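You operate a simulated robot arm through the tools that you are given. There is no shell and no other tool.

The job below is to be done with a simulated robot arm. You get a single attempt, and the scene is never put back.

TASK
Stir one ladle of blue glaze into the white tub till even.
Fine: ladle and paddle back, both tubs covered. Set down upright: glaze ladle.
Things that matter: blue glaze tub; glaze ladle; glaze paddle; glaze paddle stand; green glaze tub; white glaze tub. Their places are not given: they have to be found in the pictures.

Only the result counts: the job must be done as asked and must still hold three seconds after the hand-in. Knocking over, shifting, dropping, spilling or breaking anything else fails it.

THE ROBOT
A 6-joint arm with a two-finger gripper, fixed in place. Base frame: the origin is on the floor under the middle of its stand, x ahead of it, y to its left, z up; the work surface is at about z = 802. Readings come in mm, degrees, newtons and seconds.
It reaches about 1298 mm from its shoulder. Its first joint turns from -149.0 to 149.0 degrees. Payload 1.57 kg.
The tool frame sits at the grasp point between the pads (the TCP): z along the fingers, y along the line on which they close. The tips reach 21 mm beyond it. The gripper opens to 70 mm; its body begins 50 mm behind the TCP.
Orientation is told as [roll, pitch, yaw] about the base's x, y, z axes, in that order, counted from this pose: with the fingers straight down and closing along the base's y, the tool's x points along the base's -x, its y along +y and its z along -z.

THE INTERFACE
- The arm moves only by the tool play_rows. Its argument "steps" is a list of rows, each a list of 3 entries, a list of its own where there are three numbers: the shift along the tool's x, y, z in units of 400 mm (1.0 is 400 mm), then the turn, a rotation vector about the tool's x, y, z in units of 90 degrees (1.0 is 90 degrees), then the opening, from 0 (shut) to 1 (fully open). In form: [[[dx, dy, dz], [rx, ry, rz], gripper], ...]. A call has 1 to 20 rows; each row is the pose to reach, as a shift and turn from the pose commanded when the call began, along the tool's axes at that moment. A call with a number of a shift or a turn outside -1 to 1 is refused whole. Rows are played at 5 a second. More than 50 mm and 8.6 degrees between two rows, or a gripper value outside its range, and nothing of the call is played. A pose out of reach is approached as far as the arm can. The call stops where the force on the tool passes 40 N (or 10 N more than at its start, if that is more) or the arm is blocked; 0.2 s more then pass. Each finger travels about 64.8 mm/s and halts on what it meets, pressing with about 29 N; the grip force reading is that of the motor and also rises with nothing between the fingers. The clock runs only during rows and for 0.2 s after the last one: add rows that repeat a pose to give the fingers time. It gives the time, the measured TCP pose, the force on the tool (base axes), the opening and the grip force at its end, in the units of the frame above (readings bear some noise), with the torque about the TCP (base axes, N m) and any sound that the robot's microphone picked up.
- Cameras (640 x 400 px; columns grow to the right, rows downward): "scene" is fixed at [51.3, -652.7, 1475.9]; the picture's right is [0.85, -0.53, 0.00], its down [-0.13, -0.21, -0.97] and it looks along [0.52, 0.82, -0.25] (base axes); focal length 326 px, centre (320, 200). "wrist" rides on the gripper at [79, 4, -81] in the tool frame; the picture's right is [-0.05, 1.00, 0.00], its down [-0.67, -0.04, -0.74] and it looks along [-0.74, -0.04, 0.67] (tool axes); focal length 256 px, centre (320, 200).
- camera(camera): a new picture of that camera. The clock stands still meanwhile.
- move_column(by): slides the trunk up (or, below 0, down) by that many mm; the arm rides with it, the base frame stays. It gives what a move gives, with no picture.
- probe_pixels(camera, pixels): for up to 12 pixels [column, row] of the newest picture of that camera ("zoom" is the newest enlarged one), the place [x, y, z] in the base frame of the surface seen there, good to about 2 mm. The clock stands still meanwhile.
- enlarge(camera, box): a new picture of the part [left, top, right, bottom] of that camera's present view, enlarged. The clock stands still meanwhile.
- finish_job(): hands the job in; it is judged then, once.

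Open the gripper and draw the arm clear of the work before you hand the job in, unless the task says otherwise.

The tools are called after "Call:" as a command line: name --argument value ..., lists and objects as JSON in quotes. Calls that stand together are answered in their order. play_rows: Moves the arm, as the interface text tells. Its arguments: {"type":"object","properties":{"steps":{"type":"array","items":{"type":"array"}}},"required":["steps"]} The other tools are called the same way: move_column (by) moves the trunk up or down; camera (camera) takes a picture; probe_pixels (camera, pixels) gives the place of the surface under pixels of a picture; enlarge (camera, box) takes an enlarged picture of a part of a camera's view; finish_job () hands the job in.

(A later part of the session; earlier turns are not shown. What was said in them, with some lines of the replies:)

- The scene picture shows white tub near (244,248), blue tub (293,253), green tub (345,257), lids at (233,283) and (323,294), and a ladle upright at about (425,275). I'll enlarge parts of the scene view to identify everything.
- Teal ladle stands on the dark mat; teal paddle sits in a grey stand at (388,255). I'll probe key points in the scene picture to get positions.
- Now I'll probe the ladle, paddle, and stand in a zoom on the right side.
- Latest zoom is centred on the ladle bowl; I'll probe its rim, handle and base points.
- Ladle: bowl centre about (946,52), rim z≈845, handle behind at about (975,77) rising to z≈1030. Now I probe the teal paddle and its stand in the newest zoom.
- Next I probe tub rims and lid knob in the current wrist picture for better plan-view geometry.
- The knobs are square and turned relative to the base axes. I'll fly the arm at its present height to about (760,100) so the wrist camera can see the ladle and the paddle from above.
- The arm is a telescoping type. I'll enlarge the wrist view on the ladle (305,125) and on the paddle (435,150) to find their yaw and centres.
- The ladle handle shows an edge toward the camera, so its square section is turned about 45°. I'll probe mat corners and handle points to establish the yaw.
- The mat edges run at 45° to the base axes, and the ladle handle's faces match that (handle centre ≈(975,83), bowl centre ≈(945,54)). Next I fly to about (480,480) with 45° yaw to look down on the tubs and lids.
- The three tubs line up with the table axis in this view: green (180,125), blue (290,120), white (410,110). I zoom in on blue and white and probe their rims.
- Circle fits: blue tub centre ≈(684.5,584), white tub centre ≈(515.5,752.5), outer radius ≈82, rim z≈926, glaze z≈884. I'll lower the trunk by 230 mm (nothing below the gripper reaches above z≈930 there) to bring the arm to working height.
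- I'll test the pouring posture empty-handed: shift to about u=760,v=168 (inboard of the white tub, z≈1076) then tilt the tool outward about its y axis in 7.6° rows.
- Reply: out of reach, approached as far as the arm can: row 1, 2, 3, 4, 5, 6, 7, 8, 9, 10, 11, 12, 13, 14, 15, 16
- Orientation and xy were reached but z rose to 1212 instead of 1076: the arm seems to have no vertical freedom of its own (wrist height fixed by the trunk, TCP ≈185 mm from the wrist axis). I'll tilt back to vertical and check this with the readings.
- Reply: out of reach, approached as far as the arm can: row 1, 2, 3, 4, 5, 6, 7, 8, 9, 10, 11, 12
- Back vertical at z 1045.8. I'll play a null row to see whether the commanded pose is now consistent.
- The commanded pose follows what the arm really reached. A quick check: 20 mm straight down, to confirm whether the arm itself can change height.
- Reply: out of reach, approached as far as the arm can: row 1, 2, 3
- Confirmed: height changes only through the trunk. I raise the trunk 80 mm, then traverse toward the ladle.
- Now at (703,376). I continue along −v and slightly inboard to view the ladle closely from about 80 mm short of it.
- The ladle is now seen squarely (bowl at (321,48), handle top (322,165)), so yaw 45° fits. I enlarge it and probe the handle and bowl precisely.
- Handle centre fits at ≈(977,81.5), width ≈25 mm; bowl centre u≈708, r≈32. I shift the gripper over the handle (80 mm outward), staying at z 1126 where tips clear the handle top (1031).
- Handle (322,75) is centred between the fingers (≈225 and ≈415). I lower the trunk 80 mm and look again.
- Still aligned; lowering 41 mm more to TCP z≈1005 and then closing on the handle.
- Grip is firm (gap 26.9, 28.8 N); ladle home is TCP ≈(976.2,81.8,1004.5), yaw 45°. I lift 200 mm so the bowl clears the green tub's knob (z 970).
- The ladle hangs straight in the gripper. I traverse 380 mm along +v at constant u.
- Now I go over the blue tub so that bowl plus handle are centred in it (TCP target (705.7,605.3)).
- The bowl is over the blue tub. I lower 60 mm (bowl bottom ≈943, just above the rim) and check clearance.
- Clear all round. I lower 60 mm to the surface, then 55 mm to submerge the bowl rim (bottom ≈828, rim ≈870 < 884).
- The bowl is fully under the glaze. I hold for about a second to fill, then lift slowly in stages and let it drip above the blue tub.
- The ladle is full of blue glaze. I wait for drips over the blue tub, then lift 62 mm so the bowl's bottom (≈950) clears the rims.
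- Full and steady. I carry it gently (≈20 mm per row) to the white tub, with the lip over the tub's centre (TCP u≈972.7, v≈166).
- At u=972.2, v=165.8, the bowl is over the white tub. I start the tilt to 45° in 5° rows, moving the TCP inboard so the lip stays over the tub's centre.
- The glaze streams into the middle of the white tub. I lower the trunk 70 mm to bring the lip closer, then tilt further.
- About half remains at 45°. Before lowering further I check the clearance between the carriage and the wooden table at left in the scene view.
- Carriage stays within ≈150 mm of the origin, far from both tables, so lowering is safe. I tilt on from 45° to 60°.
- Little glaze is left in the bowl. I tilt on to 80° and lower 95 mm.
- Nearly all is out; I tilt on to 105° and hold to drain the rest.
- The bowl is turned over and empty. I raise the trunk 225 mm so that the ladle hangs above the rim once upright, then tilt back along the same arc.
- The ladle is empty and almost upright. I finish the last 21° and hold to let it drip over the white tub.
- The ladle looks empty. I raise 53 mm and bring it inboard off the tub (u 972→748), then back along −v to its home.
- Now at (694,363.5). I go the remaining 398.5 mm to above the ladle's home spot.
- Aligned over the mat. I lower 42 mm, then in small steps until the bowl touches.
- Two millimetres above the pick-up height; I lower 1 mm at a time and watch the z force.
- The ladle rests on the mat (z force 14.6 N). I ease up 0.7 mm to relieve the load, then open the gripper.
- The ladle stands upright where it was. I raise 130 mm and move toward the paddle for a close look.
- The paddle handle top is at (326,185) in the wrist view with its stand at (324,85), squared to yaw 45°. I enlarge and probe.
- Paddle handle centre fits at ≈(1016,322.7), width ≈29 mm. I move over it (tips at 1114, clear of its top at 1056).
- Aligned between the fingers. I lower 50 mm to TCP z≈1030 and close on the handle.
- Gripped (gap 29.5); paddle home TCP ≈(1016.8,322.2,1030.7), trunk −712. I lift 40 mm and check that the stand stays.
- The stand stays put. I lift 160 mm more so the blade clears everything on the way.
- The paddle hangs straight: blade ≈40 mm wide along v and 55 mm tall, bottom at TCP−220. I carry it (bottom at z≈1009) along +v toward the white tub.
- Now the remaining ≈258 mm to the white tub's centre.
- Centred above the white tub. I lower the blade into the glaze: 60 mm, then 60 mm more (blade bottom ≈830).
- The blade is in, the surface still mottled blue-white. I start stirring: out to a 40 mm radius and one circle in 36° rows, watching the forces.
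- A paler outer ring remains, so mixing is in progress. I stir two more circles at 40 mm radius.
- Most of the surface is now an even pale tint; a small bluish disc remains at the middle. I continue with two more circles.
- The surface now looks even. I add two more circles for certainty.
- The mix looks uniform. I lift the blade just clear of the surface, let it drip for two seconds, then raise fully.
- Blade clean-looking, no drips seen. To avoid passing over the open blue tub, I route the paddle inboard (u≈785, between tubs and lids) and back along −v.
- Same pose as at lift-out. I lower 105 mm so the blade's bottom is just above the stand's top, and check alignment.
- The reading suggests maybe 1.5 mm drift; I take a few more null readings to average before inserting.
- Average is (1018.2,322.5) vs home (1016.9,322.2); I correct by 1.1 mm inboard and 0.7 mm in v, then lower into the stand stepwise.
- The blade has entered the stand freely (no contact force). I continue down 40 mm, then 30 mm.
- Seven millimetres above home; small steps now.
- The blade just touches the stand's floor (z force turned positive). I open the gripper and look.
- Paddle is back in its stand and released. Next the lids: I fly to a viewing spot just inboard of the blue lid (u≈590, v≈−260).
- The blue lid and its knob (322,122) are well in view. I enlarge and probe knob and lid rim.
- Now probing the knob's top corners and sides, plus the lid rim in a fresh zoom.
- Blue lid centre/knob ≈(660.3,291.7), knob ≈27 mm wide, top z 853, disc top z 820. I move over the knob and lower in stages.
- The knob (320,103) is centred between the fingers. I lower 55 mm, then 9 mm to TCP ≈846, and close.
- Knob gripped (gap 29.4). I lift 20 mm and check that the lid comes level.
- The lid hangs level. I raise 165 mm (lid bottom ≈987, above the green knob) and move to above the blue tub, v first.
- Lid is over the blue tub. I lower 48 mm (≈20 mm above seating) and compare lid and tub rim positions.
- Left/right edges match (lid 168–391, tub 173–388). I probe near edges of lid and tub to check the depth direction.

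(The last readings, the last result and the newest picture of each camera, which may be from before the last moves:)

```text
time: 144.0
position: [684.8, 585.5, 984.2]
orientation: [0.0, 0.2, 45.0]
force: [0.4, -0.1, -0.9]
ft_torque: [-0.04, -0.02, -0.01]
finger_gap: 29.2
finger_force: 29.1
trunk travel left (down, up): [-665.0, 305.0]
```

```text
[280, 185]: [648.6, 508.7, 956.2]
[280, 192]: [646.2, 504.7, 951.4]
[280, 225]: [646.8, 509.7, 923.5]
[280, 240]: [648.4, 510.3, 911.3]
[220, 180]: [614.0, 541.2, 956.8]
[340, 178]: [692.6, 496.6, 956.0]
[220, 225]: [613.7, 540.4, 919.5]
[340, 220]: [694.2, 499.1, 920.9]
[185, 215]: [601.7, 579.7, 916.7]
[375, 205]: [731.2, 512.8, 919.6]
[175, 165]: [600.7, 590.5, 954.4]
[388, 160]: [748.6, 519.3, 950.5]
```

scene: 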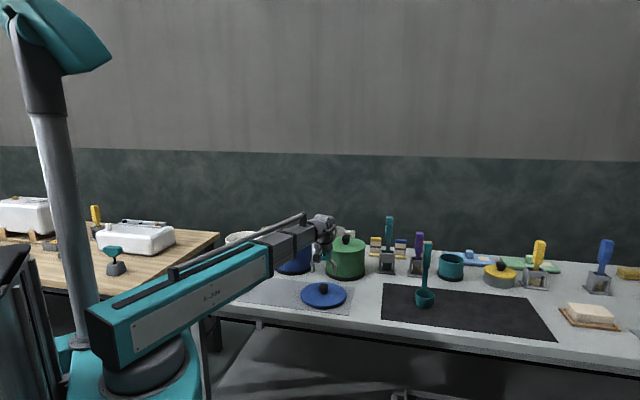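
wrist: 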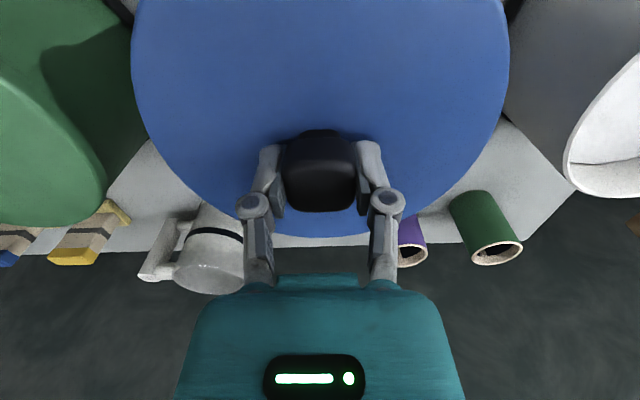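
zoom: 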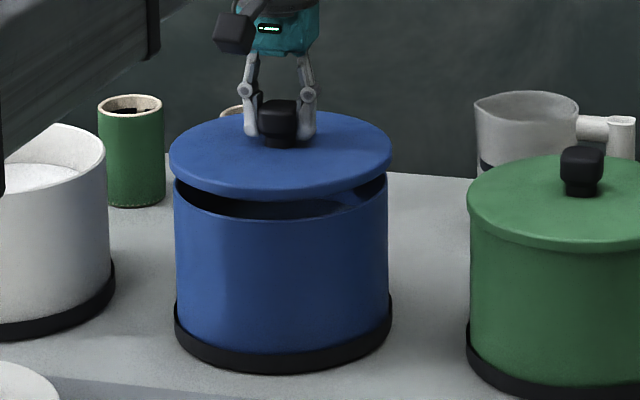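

Near-side overhang suggests the lid is ~1–1.5 mm too near; I shift 1.2 mm outward and lower in small steps watching the force.

Call:
play_rows --steps '[[[-0.003, -0.001, 0], [0, 0, 0], 0], [[-0.003, -0.001, 0], [0, 0, 0], 0]]'

Call:
move_column --by -10

Call:
move_column --by -3

Call:
move_column --by -2

```text
time: 144.6
position: [687.2, 585.4, 983.5]
orientation: [0.1, 0.1, 44.9]
force: [-1.1, -0.1, -1.4]
ft_torque: [0.02, 0.02, 0.03]
finger_gap: 29.3
finger_force: 29.3
trunk travel left (down, up): [-665.0, 305.0]
```

```text
time: 145.2
position: [686.2, 584.6, 975.6]
orientation: [0.0, 0.2, 45.0]
force: [1.1, 0.2, -1.2]
ft_torque: [-0.01, 0.01, 0.02]
finger_gap: 29.5
finger_force: 29.1
trunk travel left (down, up): [-655.0, 315.0]
```

```text
time: 145.7
position: [685.1, 586.0, 971.0]
orientation: [0.0, 0.2, 44.9]
force: [-0.3, -0.7, -0.5]
ft_torque: [0.02, 0.0, 0.0]
finger_gap: 29.3
finger_force: 29.2
trunk travel left (down, up): [-652.0, 318.0]
```

```text
time: 146.2
position: [687.2, 585.6, 968.6]
orientation: [0.0, 0.3, 45.1]
force: [-0.3, 0.2, -0.5]
ft_torque: [0.03, 0.01, -0.02]
finger_gap: 29.5
finger_force: 29.3
trunk travel left (down, up): [-650.0, 320.0]
```

No contact yet at TCP 969, so the plug is entering the rim. I continue in 1 mm steps.

Call:
move_column --by -1.5

Call:
move_column --by -1.5

Call:
move_column --by -1

Call:
enlarge --camera "scene" --box '[250, 210, 350, 280]'

```text
time: 146.7
position: [686.5, 584.5, 968.7]
orientation: [-0.1, 0.2, 45.0]
force: [1.1, 0.5, -1.5]
ft_torque: [0.01, -0.01, 0.02]
finger_gap: 29.1
finger_force: 29.1
trunk travel left (down, up): [-649.0, 321.0]
```

```text
time: 147.2
position: [686.1, 585.0, 965.6]
orientation: [0.0, 0.2, 45.0]
force: [-0.4, -1.2, -1.5]
ft_torque: [0.01, 0.01, 0.01]
finger_gap: 29.2
finger_force: 29.3
trunk travel left (down, up): [-647.0, 323.0]
```

```text
time: 147.7
position: [686.5, 584.9, 964.5]
orientation: [0.0, 0.2, 44.9]
force: [0.0, 0.7, -0.7]
ft_torque: [0.02, -0.03, -0.01]
finger_gap: 29.4
finger_force: 29.1
trunk travel left (down, up): [-646.0, 324.0]
```

```text
5.71 times, centred on (300, 245) of scene
```

zoom: 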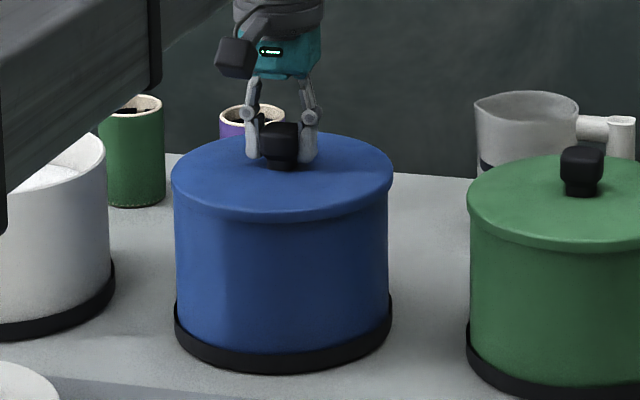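

The lid is nearly seated and level. I go on 1 mm at a time until contact.

Call:
move_column --by -1

Call:
move_column --by -1

```text
time: 148.2
position: [686.9, 585.4, 964.0]
orientation: [0.0, 0.2, 45.0]
force: [0.9, 0.5, 3.2]
ft_torque: [-0.01, 0.01, 0.02]
finger_gap: 29.6
finger_force: 29.0
trunk travel left (down, up): [-645.0, 325.0]
```

```text
time: 148.8
position: [686.1, 584.6, 962.6]
orientation: [0.0, 0.0, 45.0]
force: [5.5, 4.7, 18.4]
ft_torque: [-0.14, 0.06, 0.04]
finger_gap: 29.6
finger_force: 28.7
trunk travel left (down, up): [-644.0, 326.0]
```

Seated (18 N, little torque). I ease up 1 mm, open, and rise.

Call:
move_column --by 1

Call:
play_rows --steps '[[[0, 0, 0], [0, 0, 0], 0.5], [[0, 0, 0], [0, 0, 0], 0.7], [[0, 0, 0], [0, 0, 0], 0.9], [[0, 0, 0], [0, 0, 0], 1], [[0, 0, 0], [0, 0, 0], 1], [[0, 0, 0], [0, 0, 0], 1]]'

Call:
move_column --by 90

Call:
enlarge --camera "scene" --box '[250, 210, 350, 280]'

Call:
camera --camera "wrist"

```text
time: 149.3
position: [686.9, 585.1, 964.0]
orientation: [-0.1, 0.2, 45.1]
force: [2.9, -0.1, 4.6]
ft_torque: [0.46, -0.51, 0.0]
finger_gap: 29.2
finger_force: 28.9
trunk travel left (down, up): [-645.0, 325.0]
```

```text
time: 150.7
position: [685.9, 585.3, 964.4]
orientation: [-0.1, 0.2, 45.0]
force: [-0.3, -0.8, 0.5]
ft_torque: [-0.01, 0.0, 0.02]
finger_gap: 69.8
finger_force: 0.1
trunk travel left (down, up): [-645.0, 325.0]
```

```text
time: 151.9
position: [686.7, 585.8, 1053.7]
orientation: [0.0, 0.2, 45.0]
force: [0.1, 0.8, 0.0]
ft_torque: [0.0, -0.03, 0.02]
finger_gap: 69.9
finger_force: 0.1
trunk travel left (down, up): [-735.0, 235.0]
```

```text
5.71 times, centred on (300, 245) of scene
```

zoom: 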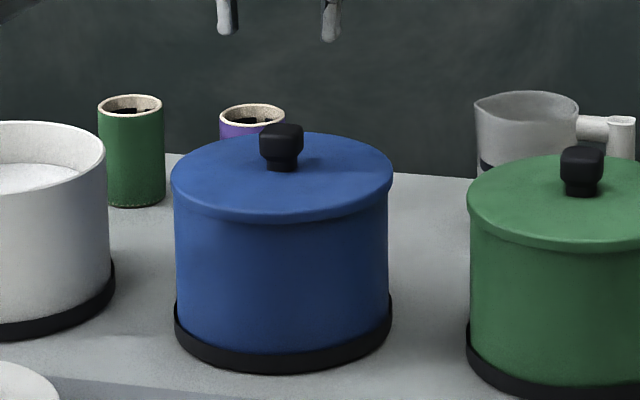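

```text
taken
```

wrist: 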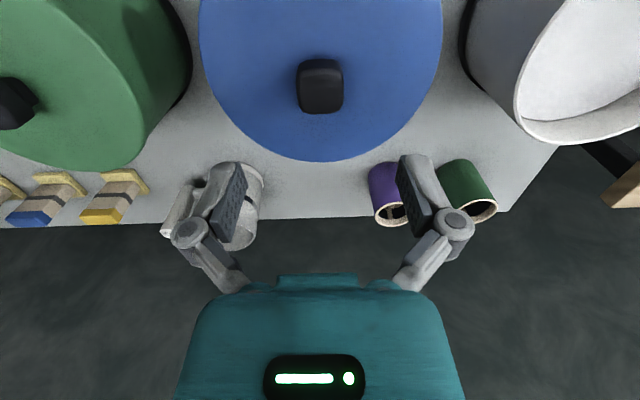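

Blue tub is properly covered. Next I go to view the white lid from u≈590, v≈117.

Call:
play_rows --steps '[[[0.1, 0.06, 0], [0, 0, 0], 1], [[0.2, 0.12, 0], [0, 0, 0], 1], [[0.3, 0.18, 0], [0, 0, 0], 1], [[0.4, 0.24, 0], [0, 0, 0], 1], [[0.5, 0.3, 0], [0, 0, 0], 1], [[0.6, 0.36, 0], [0, 0, 0], 1], [[0.7, 0.42, 0], [0, 0, 0], 1], [[0.775, 0.47, 0], [0, 0, 0], 1], [[0.775, 0.47, 0], [0, 0, 0], 1]]'

Call:
camera --camera "wrist"

Call:
enlarge --camera "wrist" --box '[242, 20, 402, 170]'

```text
time: 153.9
position: [334.6, 500.9, 1054.4]
orientation: [0.0, 0.1, 45.1]
force: [-0.3, 0.2, -0.5]
ft_torque: [0.04, 0.01, 0.0]
finger_gap: 70.0
finger_force: 0.1
trunk travel left (down, up): [-735.0, 235.0]
```

```text
taken
```

wrist: 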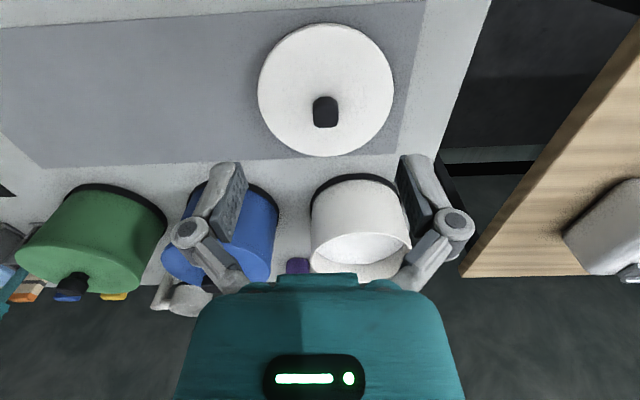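

```text
2.67 times, centred on (322, 95) of wrist
```

zoom: 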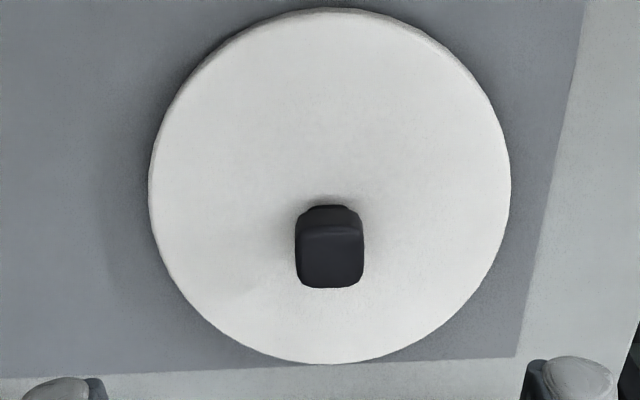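

The white lid and knob (325,112) are in view; I probe knob corners and the lid's rim.

Call:
enlarge --camera "wrist" --box '[295, 80, 355, 140]'

Call:
probe_pixels --camera "zoom" --pixels '[[250, 190], [395, 190], [255, 290], [395, 290], [322, 185], [322, 240], [322, 300], [240, 240], [405, 240], [322, 150], [245, 150], [400, 150]]'

Call:
enlarge --camera "wrist" --box '[242, 20, 402, 170]'

Call:
probe_pixels --camera "zoom" --pixels '[[155, 185], [506, 185], [330, 15], [330, 357], [190, 90], [475, 90], [195, 290], [475, 280], [250, 340], [410, 340], [240, 45], [420, 40]]'

```text
6.67 times, centred on (325, 110) of wrist
```

zoom: 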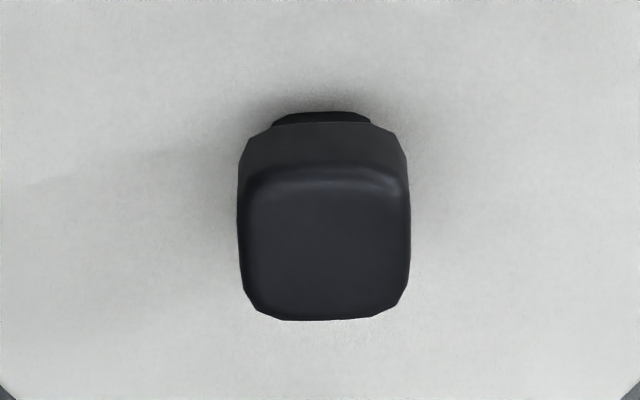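

```text
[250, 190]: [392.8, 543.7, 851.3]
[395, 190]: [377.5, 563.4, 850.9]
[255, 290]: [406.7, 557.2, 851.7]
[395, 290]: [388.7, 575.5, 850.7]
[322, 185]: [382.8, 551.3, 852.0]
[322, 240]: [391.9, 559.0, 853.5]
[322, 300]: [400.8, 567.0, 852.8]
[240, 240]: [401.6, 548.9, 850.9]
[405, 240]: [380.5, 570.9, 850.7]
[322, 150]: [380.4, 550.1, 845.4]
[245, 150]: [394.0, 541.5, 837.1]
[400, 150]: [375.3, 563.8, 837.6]
```

```text
2.67 times, centred on (322, 95) of wrist
```

zoom: 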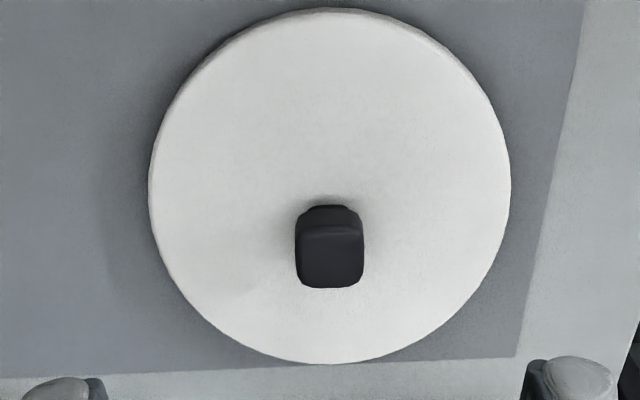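

```text
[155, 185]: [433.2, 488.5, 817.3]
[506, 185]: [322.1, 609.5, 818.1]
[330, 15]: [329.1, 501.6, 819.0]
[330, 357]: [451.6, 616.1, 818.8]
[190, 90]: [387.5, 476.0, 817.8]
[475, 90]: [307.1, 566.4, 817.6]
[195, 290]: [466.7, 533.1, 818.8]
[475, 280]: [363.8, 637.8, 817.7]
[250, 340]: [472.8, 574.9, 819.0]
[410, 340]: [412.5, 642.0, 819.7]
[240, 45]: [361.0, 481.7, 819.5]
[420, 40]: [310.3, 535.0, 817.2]
```

White lid/knob centre ≈(391.1,559.8). I move over it and read the pose.

Call:
play_rows --steps '[[[-0.1, 0.0028, 0], [0, 0, 0], 1], [[-0.2055, 0.0055, 0], [0, 0, 0], 1], [[-0.2055, 0.0055, 0], [0, 0, 0], 1]]'

Call:
play_rows --steps '[[[0, 0, 0], [0, 0, 0], 1]]'

Call:
play_rows --steps '[[[0, 0, 0], [0, 0, 0], 1]]'

Call:
move_column --by -145

Call:
camera --camera "wrist"

Call:
camera --camera "scene"

```text
time: 154.7
position: [390.2, 559.7, 1053.1]
orientation: [-0.1, 0.2, 45.0]
force: [-0.9, -0.5, -0.4]
ft_torque: [0.02, 0.01, -0.04]
finger_gap: 70.0
finger_force: 0.0
trunk travel left (down, up): [-735.0, 235.0]
```

```text
time: 155.1
position: [390.4, 559.4, 1054.4]
orientation: [0.0, 0.2, 45.0]
force: [0.2, 0.3, -0.1]
ft_torque: [0.02, 0.02, 0.02]
finger_gap: 69.9
finger_force: 0.1
trunk travel left (down, up): [-735.0, 235.0]
```

```text
time: 155.5
position: [390.5, 558.9, 1053.6]
orientation: [0.0, 0.2, 45.0]
force: [-0.1, -0.3, 0.7]
ft_torque: [0.0, -0.01, 0.01]
finger_gap: 69.8
finger_force: 0.1
trunk travel left (down, up): [-735.0, 235.0]
```

```text
time: 157.2
position: [391.1, 559.4, 908.2]
orientation: [0.0, 0.2, 45.0]
force: [0.2, 0.3, 0.3]
ft_torque: [0.01, -0.01, 0.0]
finger_gap: 70.1
finger_force: 0.0
trunk travel left (down, up): [-590.0, 380.0]
```

```text
taken
```

wrist: 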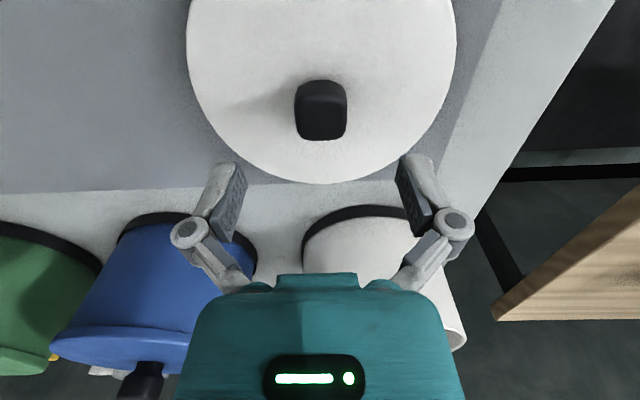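

```text
taken
```

scene: 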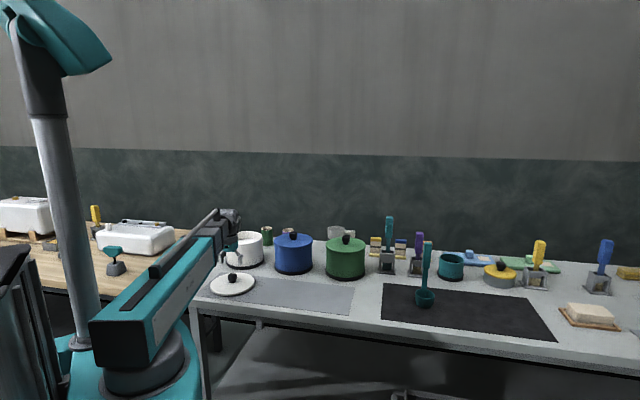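

Knob centred between fingers. I lower 53 then 9 mm to TCP ≈846 and close.

Call:
move_column --by -53

Call:
move_column --by -9

Call:
play_rows --steps '[[[0, 0, 0], [0, 0, 0], 0.7], [[0, 0, 0], [0, 0, 0], 0.5], [[0, 0, 0], [0, 0, 0], 0.3], [[0, 0, 0], [0, 0, 0], 0.1], [[0, 0, 0], [0, 0, 0], 0], [[0, 0, 0], [0, 0, 0], 0], [[0, 0, 0], [0, 0, 0], 0]]'

Call:
move_column --by 20

Call:
camera --camera "wrist"

Call:
enlarge --camera "scene" --box '[170, 200, 320, 310]'

```text
time: 158.2
position: [390.2, 559.4, 855.6]
orientation: [0.1, 0.2, 45.0]
force: [1.5, 0.0, 0.4]
ft_torque: [0.02, 0.01, 0.02]
finger_gap: 70.1
finger_force: 0.0
trunk travel left (down, up): [-537.0, 433.0]
```

```text
time: 158.7
position: [390.2, 558.7, 846.3]
orientation: [0.0, 0.2, 45.0]
force: [-0.2, -0.7, 0.0]
ft_torque: [0.0, 0.01, 0.01]
finger_gap: 70.1
finger_force: 0.1
trunk travel left (down, up): [-528.0, 442.0]
```

```text
time: 160.3
position: [390.9, 560.0, 848.1]
orientation: [0.0, 0.2, 45.0]
force: [-0.4, 2.0, 3.5]
ft_torque: [0.02, -0.02, -0.07]
finger_gap: 29.5
finger_force: 28.9
trunk travel left (down, up): [-528.0, 442.0]
```

```text
time: 161.0
position: [390.6, 558.5, 867.5]
orientation: [0.0, 0.2, 45.0]
force: [0.2, -0.3, -0.4]
ft_torque: [-0.02, 0.01, -0.03]
finger_gap: 29.3
finger_force: 29.3
trunk travel left (down, up): [-548.0, 422.0]
```

```text
taken
```

wrist: 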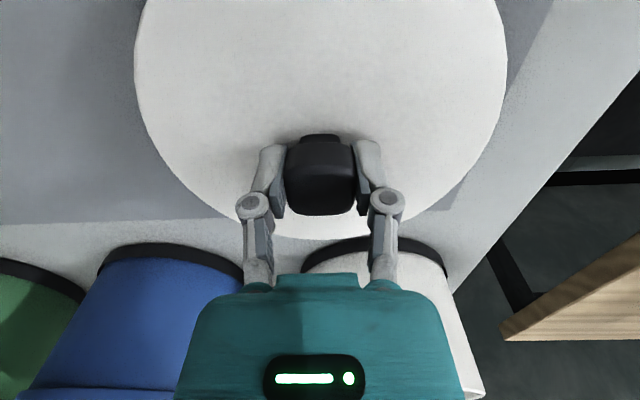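

```text
3.64 times, centred on (245, 255) of scene
```

zoom: 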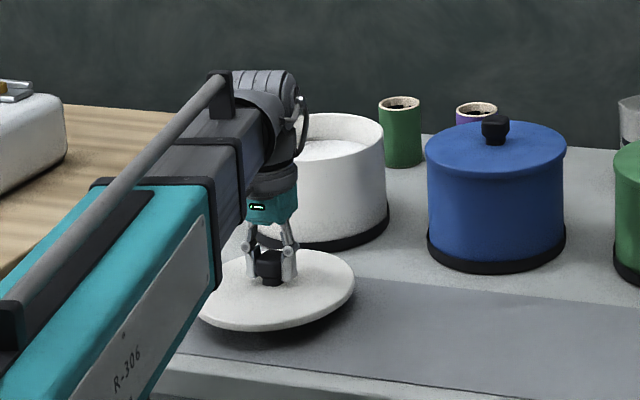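

White lid gripped and level. I raise 165 mm and carry it over the white tub (target ≈(515.5,752.5)).

Call:
move_column --by 165

Call:
play_rows --steps '[[[-0.08, 0.018, 0], [0, 0, 0], 0], [[-0.18, 0.04, 0], [0, 0, 0], 0], [[-0.28, 0.06, 0], [0, 0, 0], 0], [[-0.38, 0.082, 0], [0, 0, 0], 0], [[-0.48, 0.104, 0], [0, 0, 0], 0], [[-0.54, 0.116, 0], [0, 0, 0], 0], [[-0.5608, 0.1208, 0], [0, 0, 0], 0], [[-0.5608, 0.1208, 0], [0, 0, 0], 0]]'

Call:
camera --camera "scene"

Call:
enlarge --camera "scene" --box '[195, 200, 295, 270]'

```text
time: 162.9
position: [391.4, 560.2, 1031.7]
orientation: [0.0, 0.2, 45.0]
force: [-0.1, -0.5, -1.5]
ft_torque: [-0.02, -0.04, -0.03]
finger_gap: 29.2
finger_force: 29.2
trunk travel left (down, up): [-713.0, 257.0]
```

```text
time: 164.7
position: [514.1, 751.9, 1031.5]
orientation: [0.0, 0.3, 45.0]
force: [0.2, -0.2, -1.4]
ft_torque: [-0.01, -0.01, 0.03]
finger_gap: 29.6
finger_force: 29.2
trunk travel left (down, up): [-713.0, 257.0]
```

```text
taken
```

scene: 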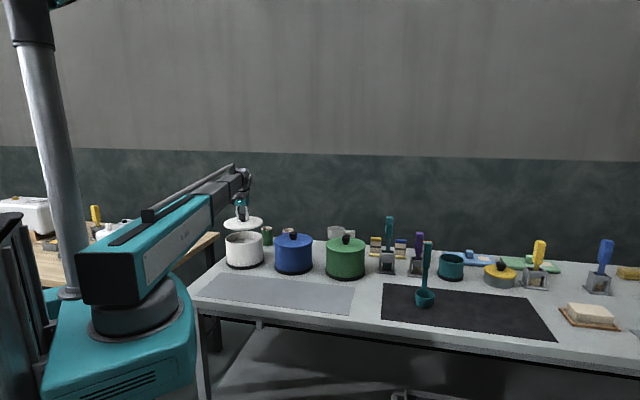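

```text
5.71 times, centred on (245, 235) of scene
```

zoom: 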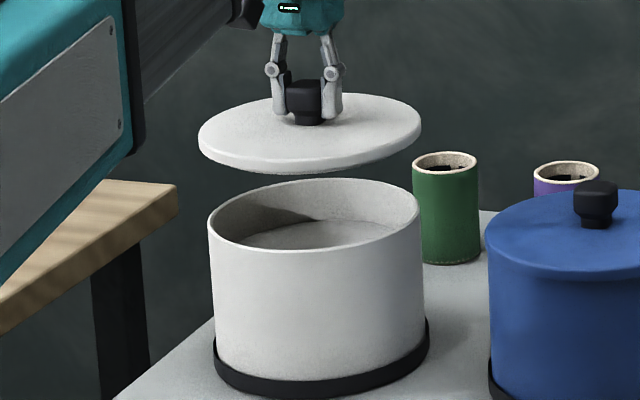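

Now I lower 48 mm (≈20 mm above seating) and compare edges.

Call:
move_column --by -48

Call:
enlarge --camera "scene" --box '[195, 200, 295, 270]'

Call:
probe_pixels --camera "zoom" --pixels '[[315, 205], [315, 215], [315, 260], [315, 275], [260, 212], [375, 200], [260, 260], [375, 250], [222, 250], [410, 235], [315, 300], [400, 270]]'

```text
time: 165.6
position: [515.1, 752.5, 982.6]
orientation: [0.0, 0.1, 44.9]
force: [-0.9, -0.6, -1.5]
ft_torque: [0.01, -0.01, -0.04]
finger_gap: 29.4
finger_force: 28.9
trunk travel left (down, up): [-665.0, 305.0]
```

```text
5.71 times, centred on (245, 235) of scene
```

zoom: 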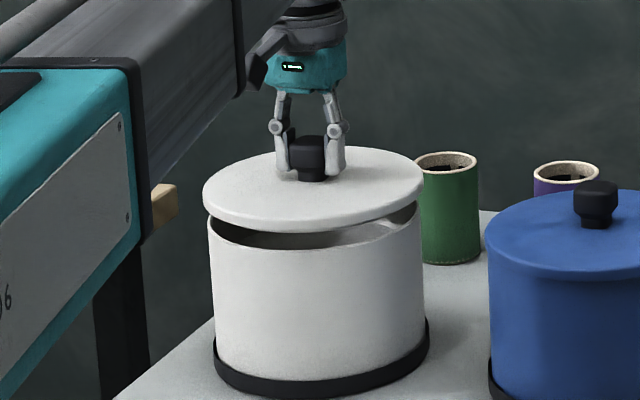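

```text
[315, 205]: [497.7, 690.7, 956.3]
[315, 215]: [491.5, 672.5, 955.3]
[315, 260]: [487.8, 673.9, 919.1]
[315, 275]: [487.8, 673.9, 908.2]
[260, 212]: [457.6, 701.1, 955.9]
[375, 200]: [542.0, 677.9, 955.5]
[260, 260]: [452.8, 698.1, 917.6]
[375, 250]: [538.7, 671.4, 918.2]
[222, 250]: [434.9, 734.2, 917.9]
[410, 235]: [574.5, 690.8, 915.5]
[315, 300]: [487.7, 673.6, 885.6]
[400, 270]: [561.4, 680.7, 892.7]
```

Tub wall fits centre (516.9,751.5); the lid is ~1.8 mm too far in +v. I correct that and descend in small steps.

Call:
play_rows --steps '[[[-0.001, -0.0044, 0], [0, 0, 0], 0], [[-0.001, -0.0044, 0], [0, 0, 0], 0]]'

Call:
move_column --by -10

Call:
move_column --by -3

Call:
move_column --by -2

Call:
move_column --by -2

Call:
enlarge --camera "scene" --box '[195, 200, 295, 270]'

```text
time: 166.2
position: [515.9, 750.3, 983.0]
orientation: [0.1, 0.2, 44.9]
force: [-1.0, 0.2, -2.1]
ft_torque: [-0.01, -0.01, -0.03]
finger_gap: 29.4
finger_force: 29.0
trunk travel left (down, up): [-665.0, 305.0]
```

```text
time: 166.8
position: [514.9, 752.5, 974.4]
orientation: [0.0, 0.2, 44.9]
force: [-0.6, 0.2, -1.7]
ft_torque: [0.0, -0.01, 0.01]
finger_gap: 29.3
finger_force: 29.2
trunk travel left (down, up): [-655.0, 315.0]
```

```text
time: 167.3
position: [516.7, 752.8, 971.3]
orientation: [0.0, 0.2, 45.0]
force: [-0.3, 0.1, -1.2]
ft_torque: [-0.01, 0.03, 0.0]
finger_gap: 29.3
finger_force: 28.3
trunk travel left (down, up): [-652.0, 318.0]
```

```text
time: 167.8
position: [515.7, 751.4, 968.5]
orientation: [-0.1, 0.1, 45.0]
force: [-0.2, 0.4, -1.7]
ft_torque: [-0.04, -0.02, -0.01]
finger_gap: 29.3
finger_force: 29.0
trunk travel left (down, up): [-650.0, 320.0]
```

```text
time: 168.3
position: [515.0, 751.6, 967.0]
orientation: [0.0, 0.2, 45.0]
force: [-0.3, 0.7, -1.4]
ft_torque: [-0.01, 0.0, 0.03]
finger_gap: 29.4
finger_force: 28.7
trunk travel left (down, up): [-648.0, 322.0]
```

```text
5.71 times, centred on (245, 235) of scene
```

zoom: 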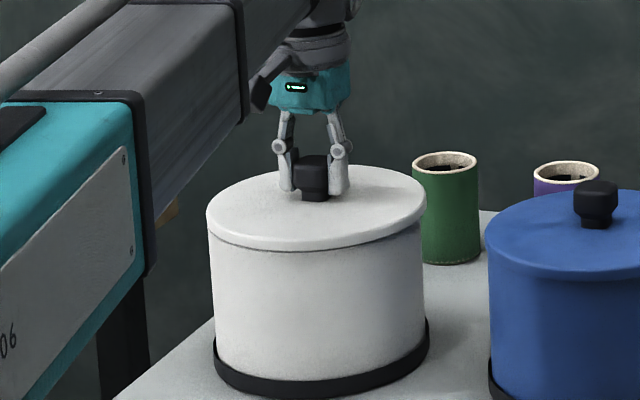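

The plug is entering freely and edges line up (lid 206–427, tub 208–424). I finish in 1 mm steps down to contact.

Call:
move_column --by -1

Call:
move_column --by -1

Call:
move_column --by -1

Call:
move_column --by -0.6

```text
time: 168.8
position: [515.7, 751.1, 966.4]
orientation: [0.1, 0.2, 44.9]
force: [0.2, -0.6, -0.2]
ft_torque: [0.0, 0.0, -0.02]
finger_gap: 29.2
finger_force: 29.0
trunk travel left (down, up): [-647.0, 323.0]
```

```text
time: 169.3
position: [515.0, 751.5, 964.8]
orientation: [0.0, 0.2, 45.1]
force: [1.1, -0.5, -1.7]
ft_torque: [-0.04, 0.0, -0.01]
finger_gap: 29.3
finger_force: 29.0
trunk travel left (down, up): [-646.0, 324.0]
```

```text
time: 169.9
position: [515.0, 752.2, 963.8]
orientation: [0.1, 0.1, 45.0]
force: [1.4, 0.7, 3.2]
ft_torque: [0.01, 0.0, 0.05]
finger_gap: 29.6
finger_force: 29.1
trunk travel left (down, up): [-645.0, 325.0]
```

```text
time: 170.4
position: [515.4, 752.2, 963.9]
orientation: [-0.1, 0.1, 45.0]
force: [3.3, 4.0, 12.1]
ft_torque: [-0.2, 0.22, -0.03]
finger_gap: 29.4
finger_force: 28.7
trunk travel left (down, up): [-645.0, 325.0]
```

The white lid is seated at the same height as the blue one (12 N). I ease up slightly, open and rise.

Call:
move_column --by 0.6

Call:
play_rows --steps '[[[0, 0, 0], [0, 0, 0], 0.5], [[0, 0, 0], [0, 0, 0], 0.7], [[0, 0, 0], [0, 0, 0], 0.9], [[0, 0, 0], [0, 0, 0], 1], [[0, 0, 0], [0, 0, 0], 1], [[0, 0, 0], [0, 0, 0], 1]]'

Call:
move_column --by 150

Call:
camera --camera "wrist"

Call:
enlarge --camera "scene" --box '[195, 200, 395, 310]'

```text
time: 170.9
position: [516.5, 751.6, 964.3]
orientation: [0.1, 0.1, 44.9]
force: [0.9, 2.1, 4.3]
ft_torque: [0.33, -0.29, 0.0]
finger_gap: 29.5
finger_force: 28.3
trunk travel left (down, up): [-645.0, 325.0]
```

```text
time: 172.3
position: [516.4, 751.1, 964.5]
orientation: [0.1, 0.2, 45.0]
force: [-0.5, -0.1, 0.9]
ft_torque: [0.02, 0.0, -0.01]
finger_gap: 70.0
finger_force: 0.0
trunk travel left (down, up): [-645.0, 325.0]
```

```text
time: 174.0
position: [515.8, 752.8, 1114.3]
orientation: [0.0, 0.2, 45.0]
force: [0.2, -0.4, 0.5]
ft_torque: [0.0, 0.0, 0.01]
finger_gap: 70.0
finger_force: 0.0
trunk travel left (down, up): [-795.0, 175.0]
```

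```text
taken
```

wrist: 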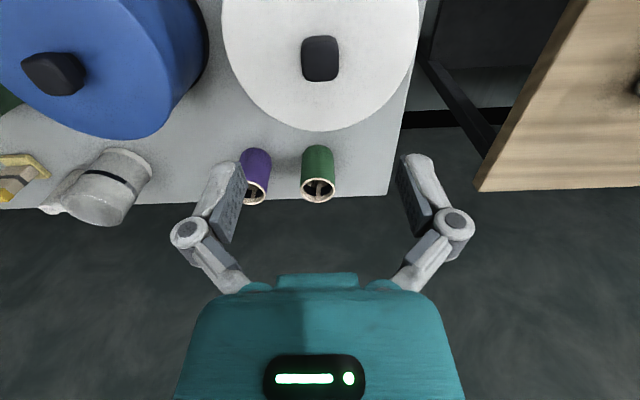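

```text
3.20 times, centred on (295, 255) of scene
```

zoom: 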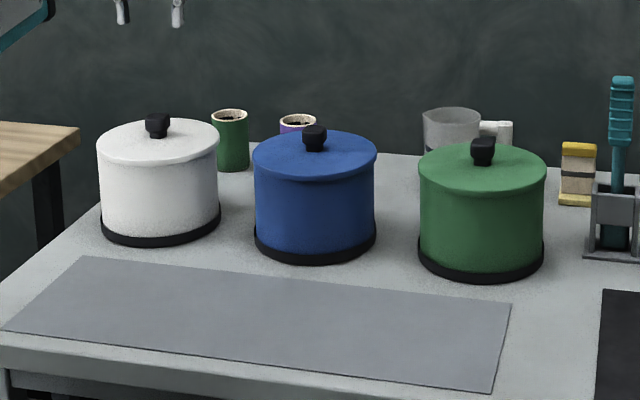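

Both lids are on, matching the green tub. I raise the arm and draw it back inboard toward its starting area.

Call:
move_column --by 155

Call:
play_rows --steps '[[[0.1, -0.06, 0], [0, 0, 0], 1], [[0.2, -0.12, 0], [0, 0, 0], 1], [[0.3, -0.18, 0], [0, 0, 0], 1], [[0.4, -0.24, 0], [0, 0, 0], 1], [[0.5, -0.3, 0], [0, 0, 0], 1], [[0.6, -0.36, 0], [0, 0, 0], 1], [[0.68, -0.42, 0], [0, 0, 0], 1], [[0.68, -0.42, 0], [0, 0, 0], 1]]'

Call:
camera --camera "scene"

Call:
enlarge --camera "scene" --box '[195, 200, 395, 310]'

Call:
probe_pixels --camera "zoom" --pixels '[[157, 117], [110, 140], [205, 140], [157, 158], [315, 128], [265, 152], [365, 150], [315, 175], [484, 140], [430, 165], [535, 165], [484, 188]]'

Call:
enlarge --camera "scene" --box '[360, 205, 490, 320]'

```text
time: 175.8
position: [516.9, 752.2, 1269.4]
orientation: [-0.1, 0.2, 45.0]
force: [-0.6, 0.3, 0.3]
ft_torque: [-0.01, -0.02, -0.01]
finger_gap: 69.9
finger_force: 0.0
trunk travel left (down, up): [-950.0, 20.0]
```

```text
time: 177.6
position: [442.9, 440.2, 1269.6]
orientation: [0.0, 0.2, 44.9]
force: [-0.3, 0.8, 0.0]
ft_torque: [0.02, 0.03, -0.01]
finger_gap: 70.1
finger_force: 0.0
trunk travel left (down, up): [-950.0, 20.0]
```

```text
taken
```

scene: 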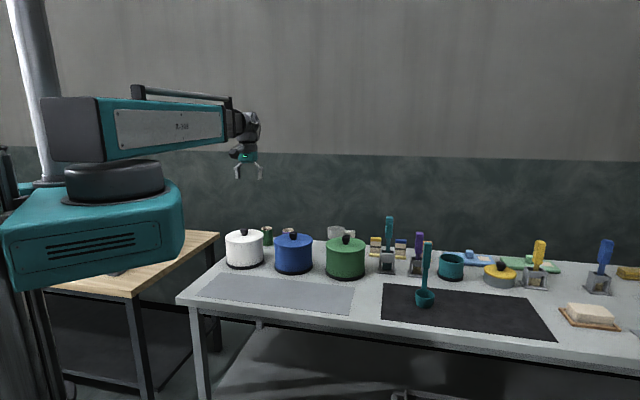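

```text
3.20 times, centred on (295, 255) of scene
```

zoom: 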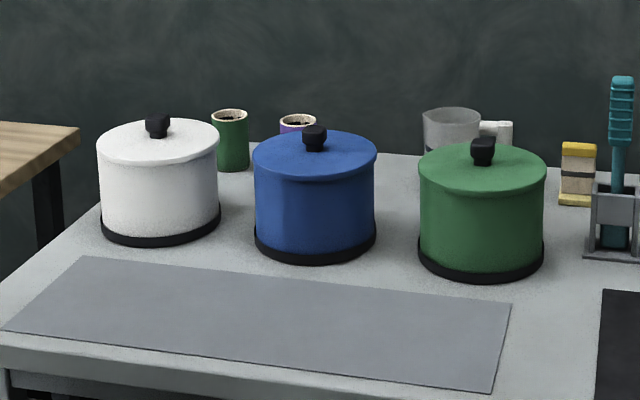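

```text
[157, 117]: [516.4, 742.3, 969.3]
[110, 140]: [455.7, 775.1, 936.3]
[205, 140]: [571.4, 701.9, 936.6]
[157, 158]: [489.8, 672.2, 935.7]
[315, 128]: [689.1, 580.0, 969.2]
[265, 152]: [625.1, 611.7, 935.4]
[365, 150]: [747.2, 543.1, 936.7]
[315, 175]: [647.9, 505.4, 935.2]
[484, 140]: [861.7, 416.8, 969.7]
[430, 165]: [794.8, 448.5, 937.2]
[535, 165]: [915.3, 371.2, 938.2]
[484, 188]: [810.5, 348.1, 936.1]
```

```text
3.48 times, centred on (425, 262) of scene
```

zoom: 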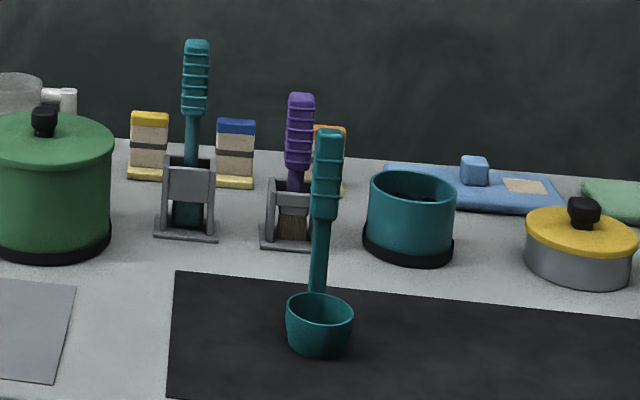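

Both lids sit level (edge z ≈936, knob tops ≈969, same as the green tub). The ladle stands upright on its mat at (425,298), the paddle is in its stand, I see no spills, and the arm is clear with the gripper open, so I'm handing in the job.

Call:
finish_job

```text
The job is handed in.
```

One ladle of blue glaze is stirred into the white tub, and the job is handed in. The handed-in result wasn't reported back, so what follows is from my last pictures and readings.

- **Glaze:** One full ladle went from the blue tub into the white one. I stirred it with the paddle for seven circles, until the surface looked even.
- **Ladle:** It stands upright and empty in its original spot on the dark mat.
- **Paddle:** It is back in its stand, which did not move.
- **Tubs:** The blue and white tubs are covered, with their lids level and at the same height as the green tub's lid.
- **Everything else:** I saw no spills or shifted items. The arm is raised clear of the table with the gripper open.
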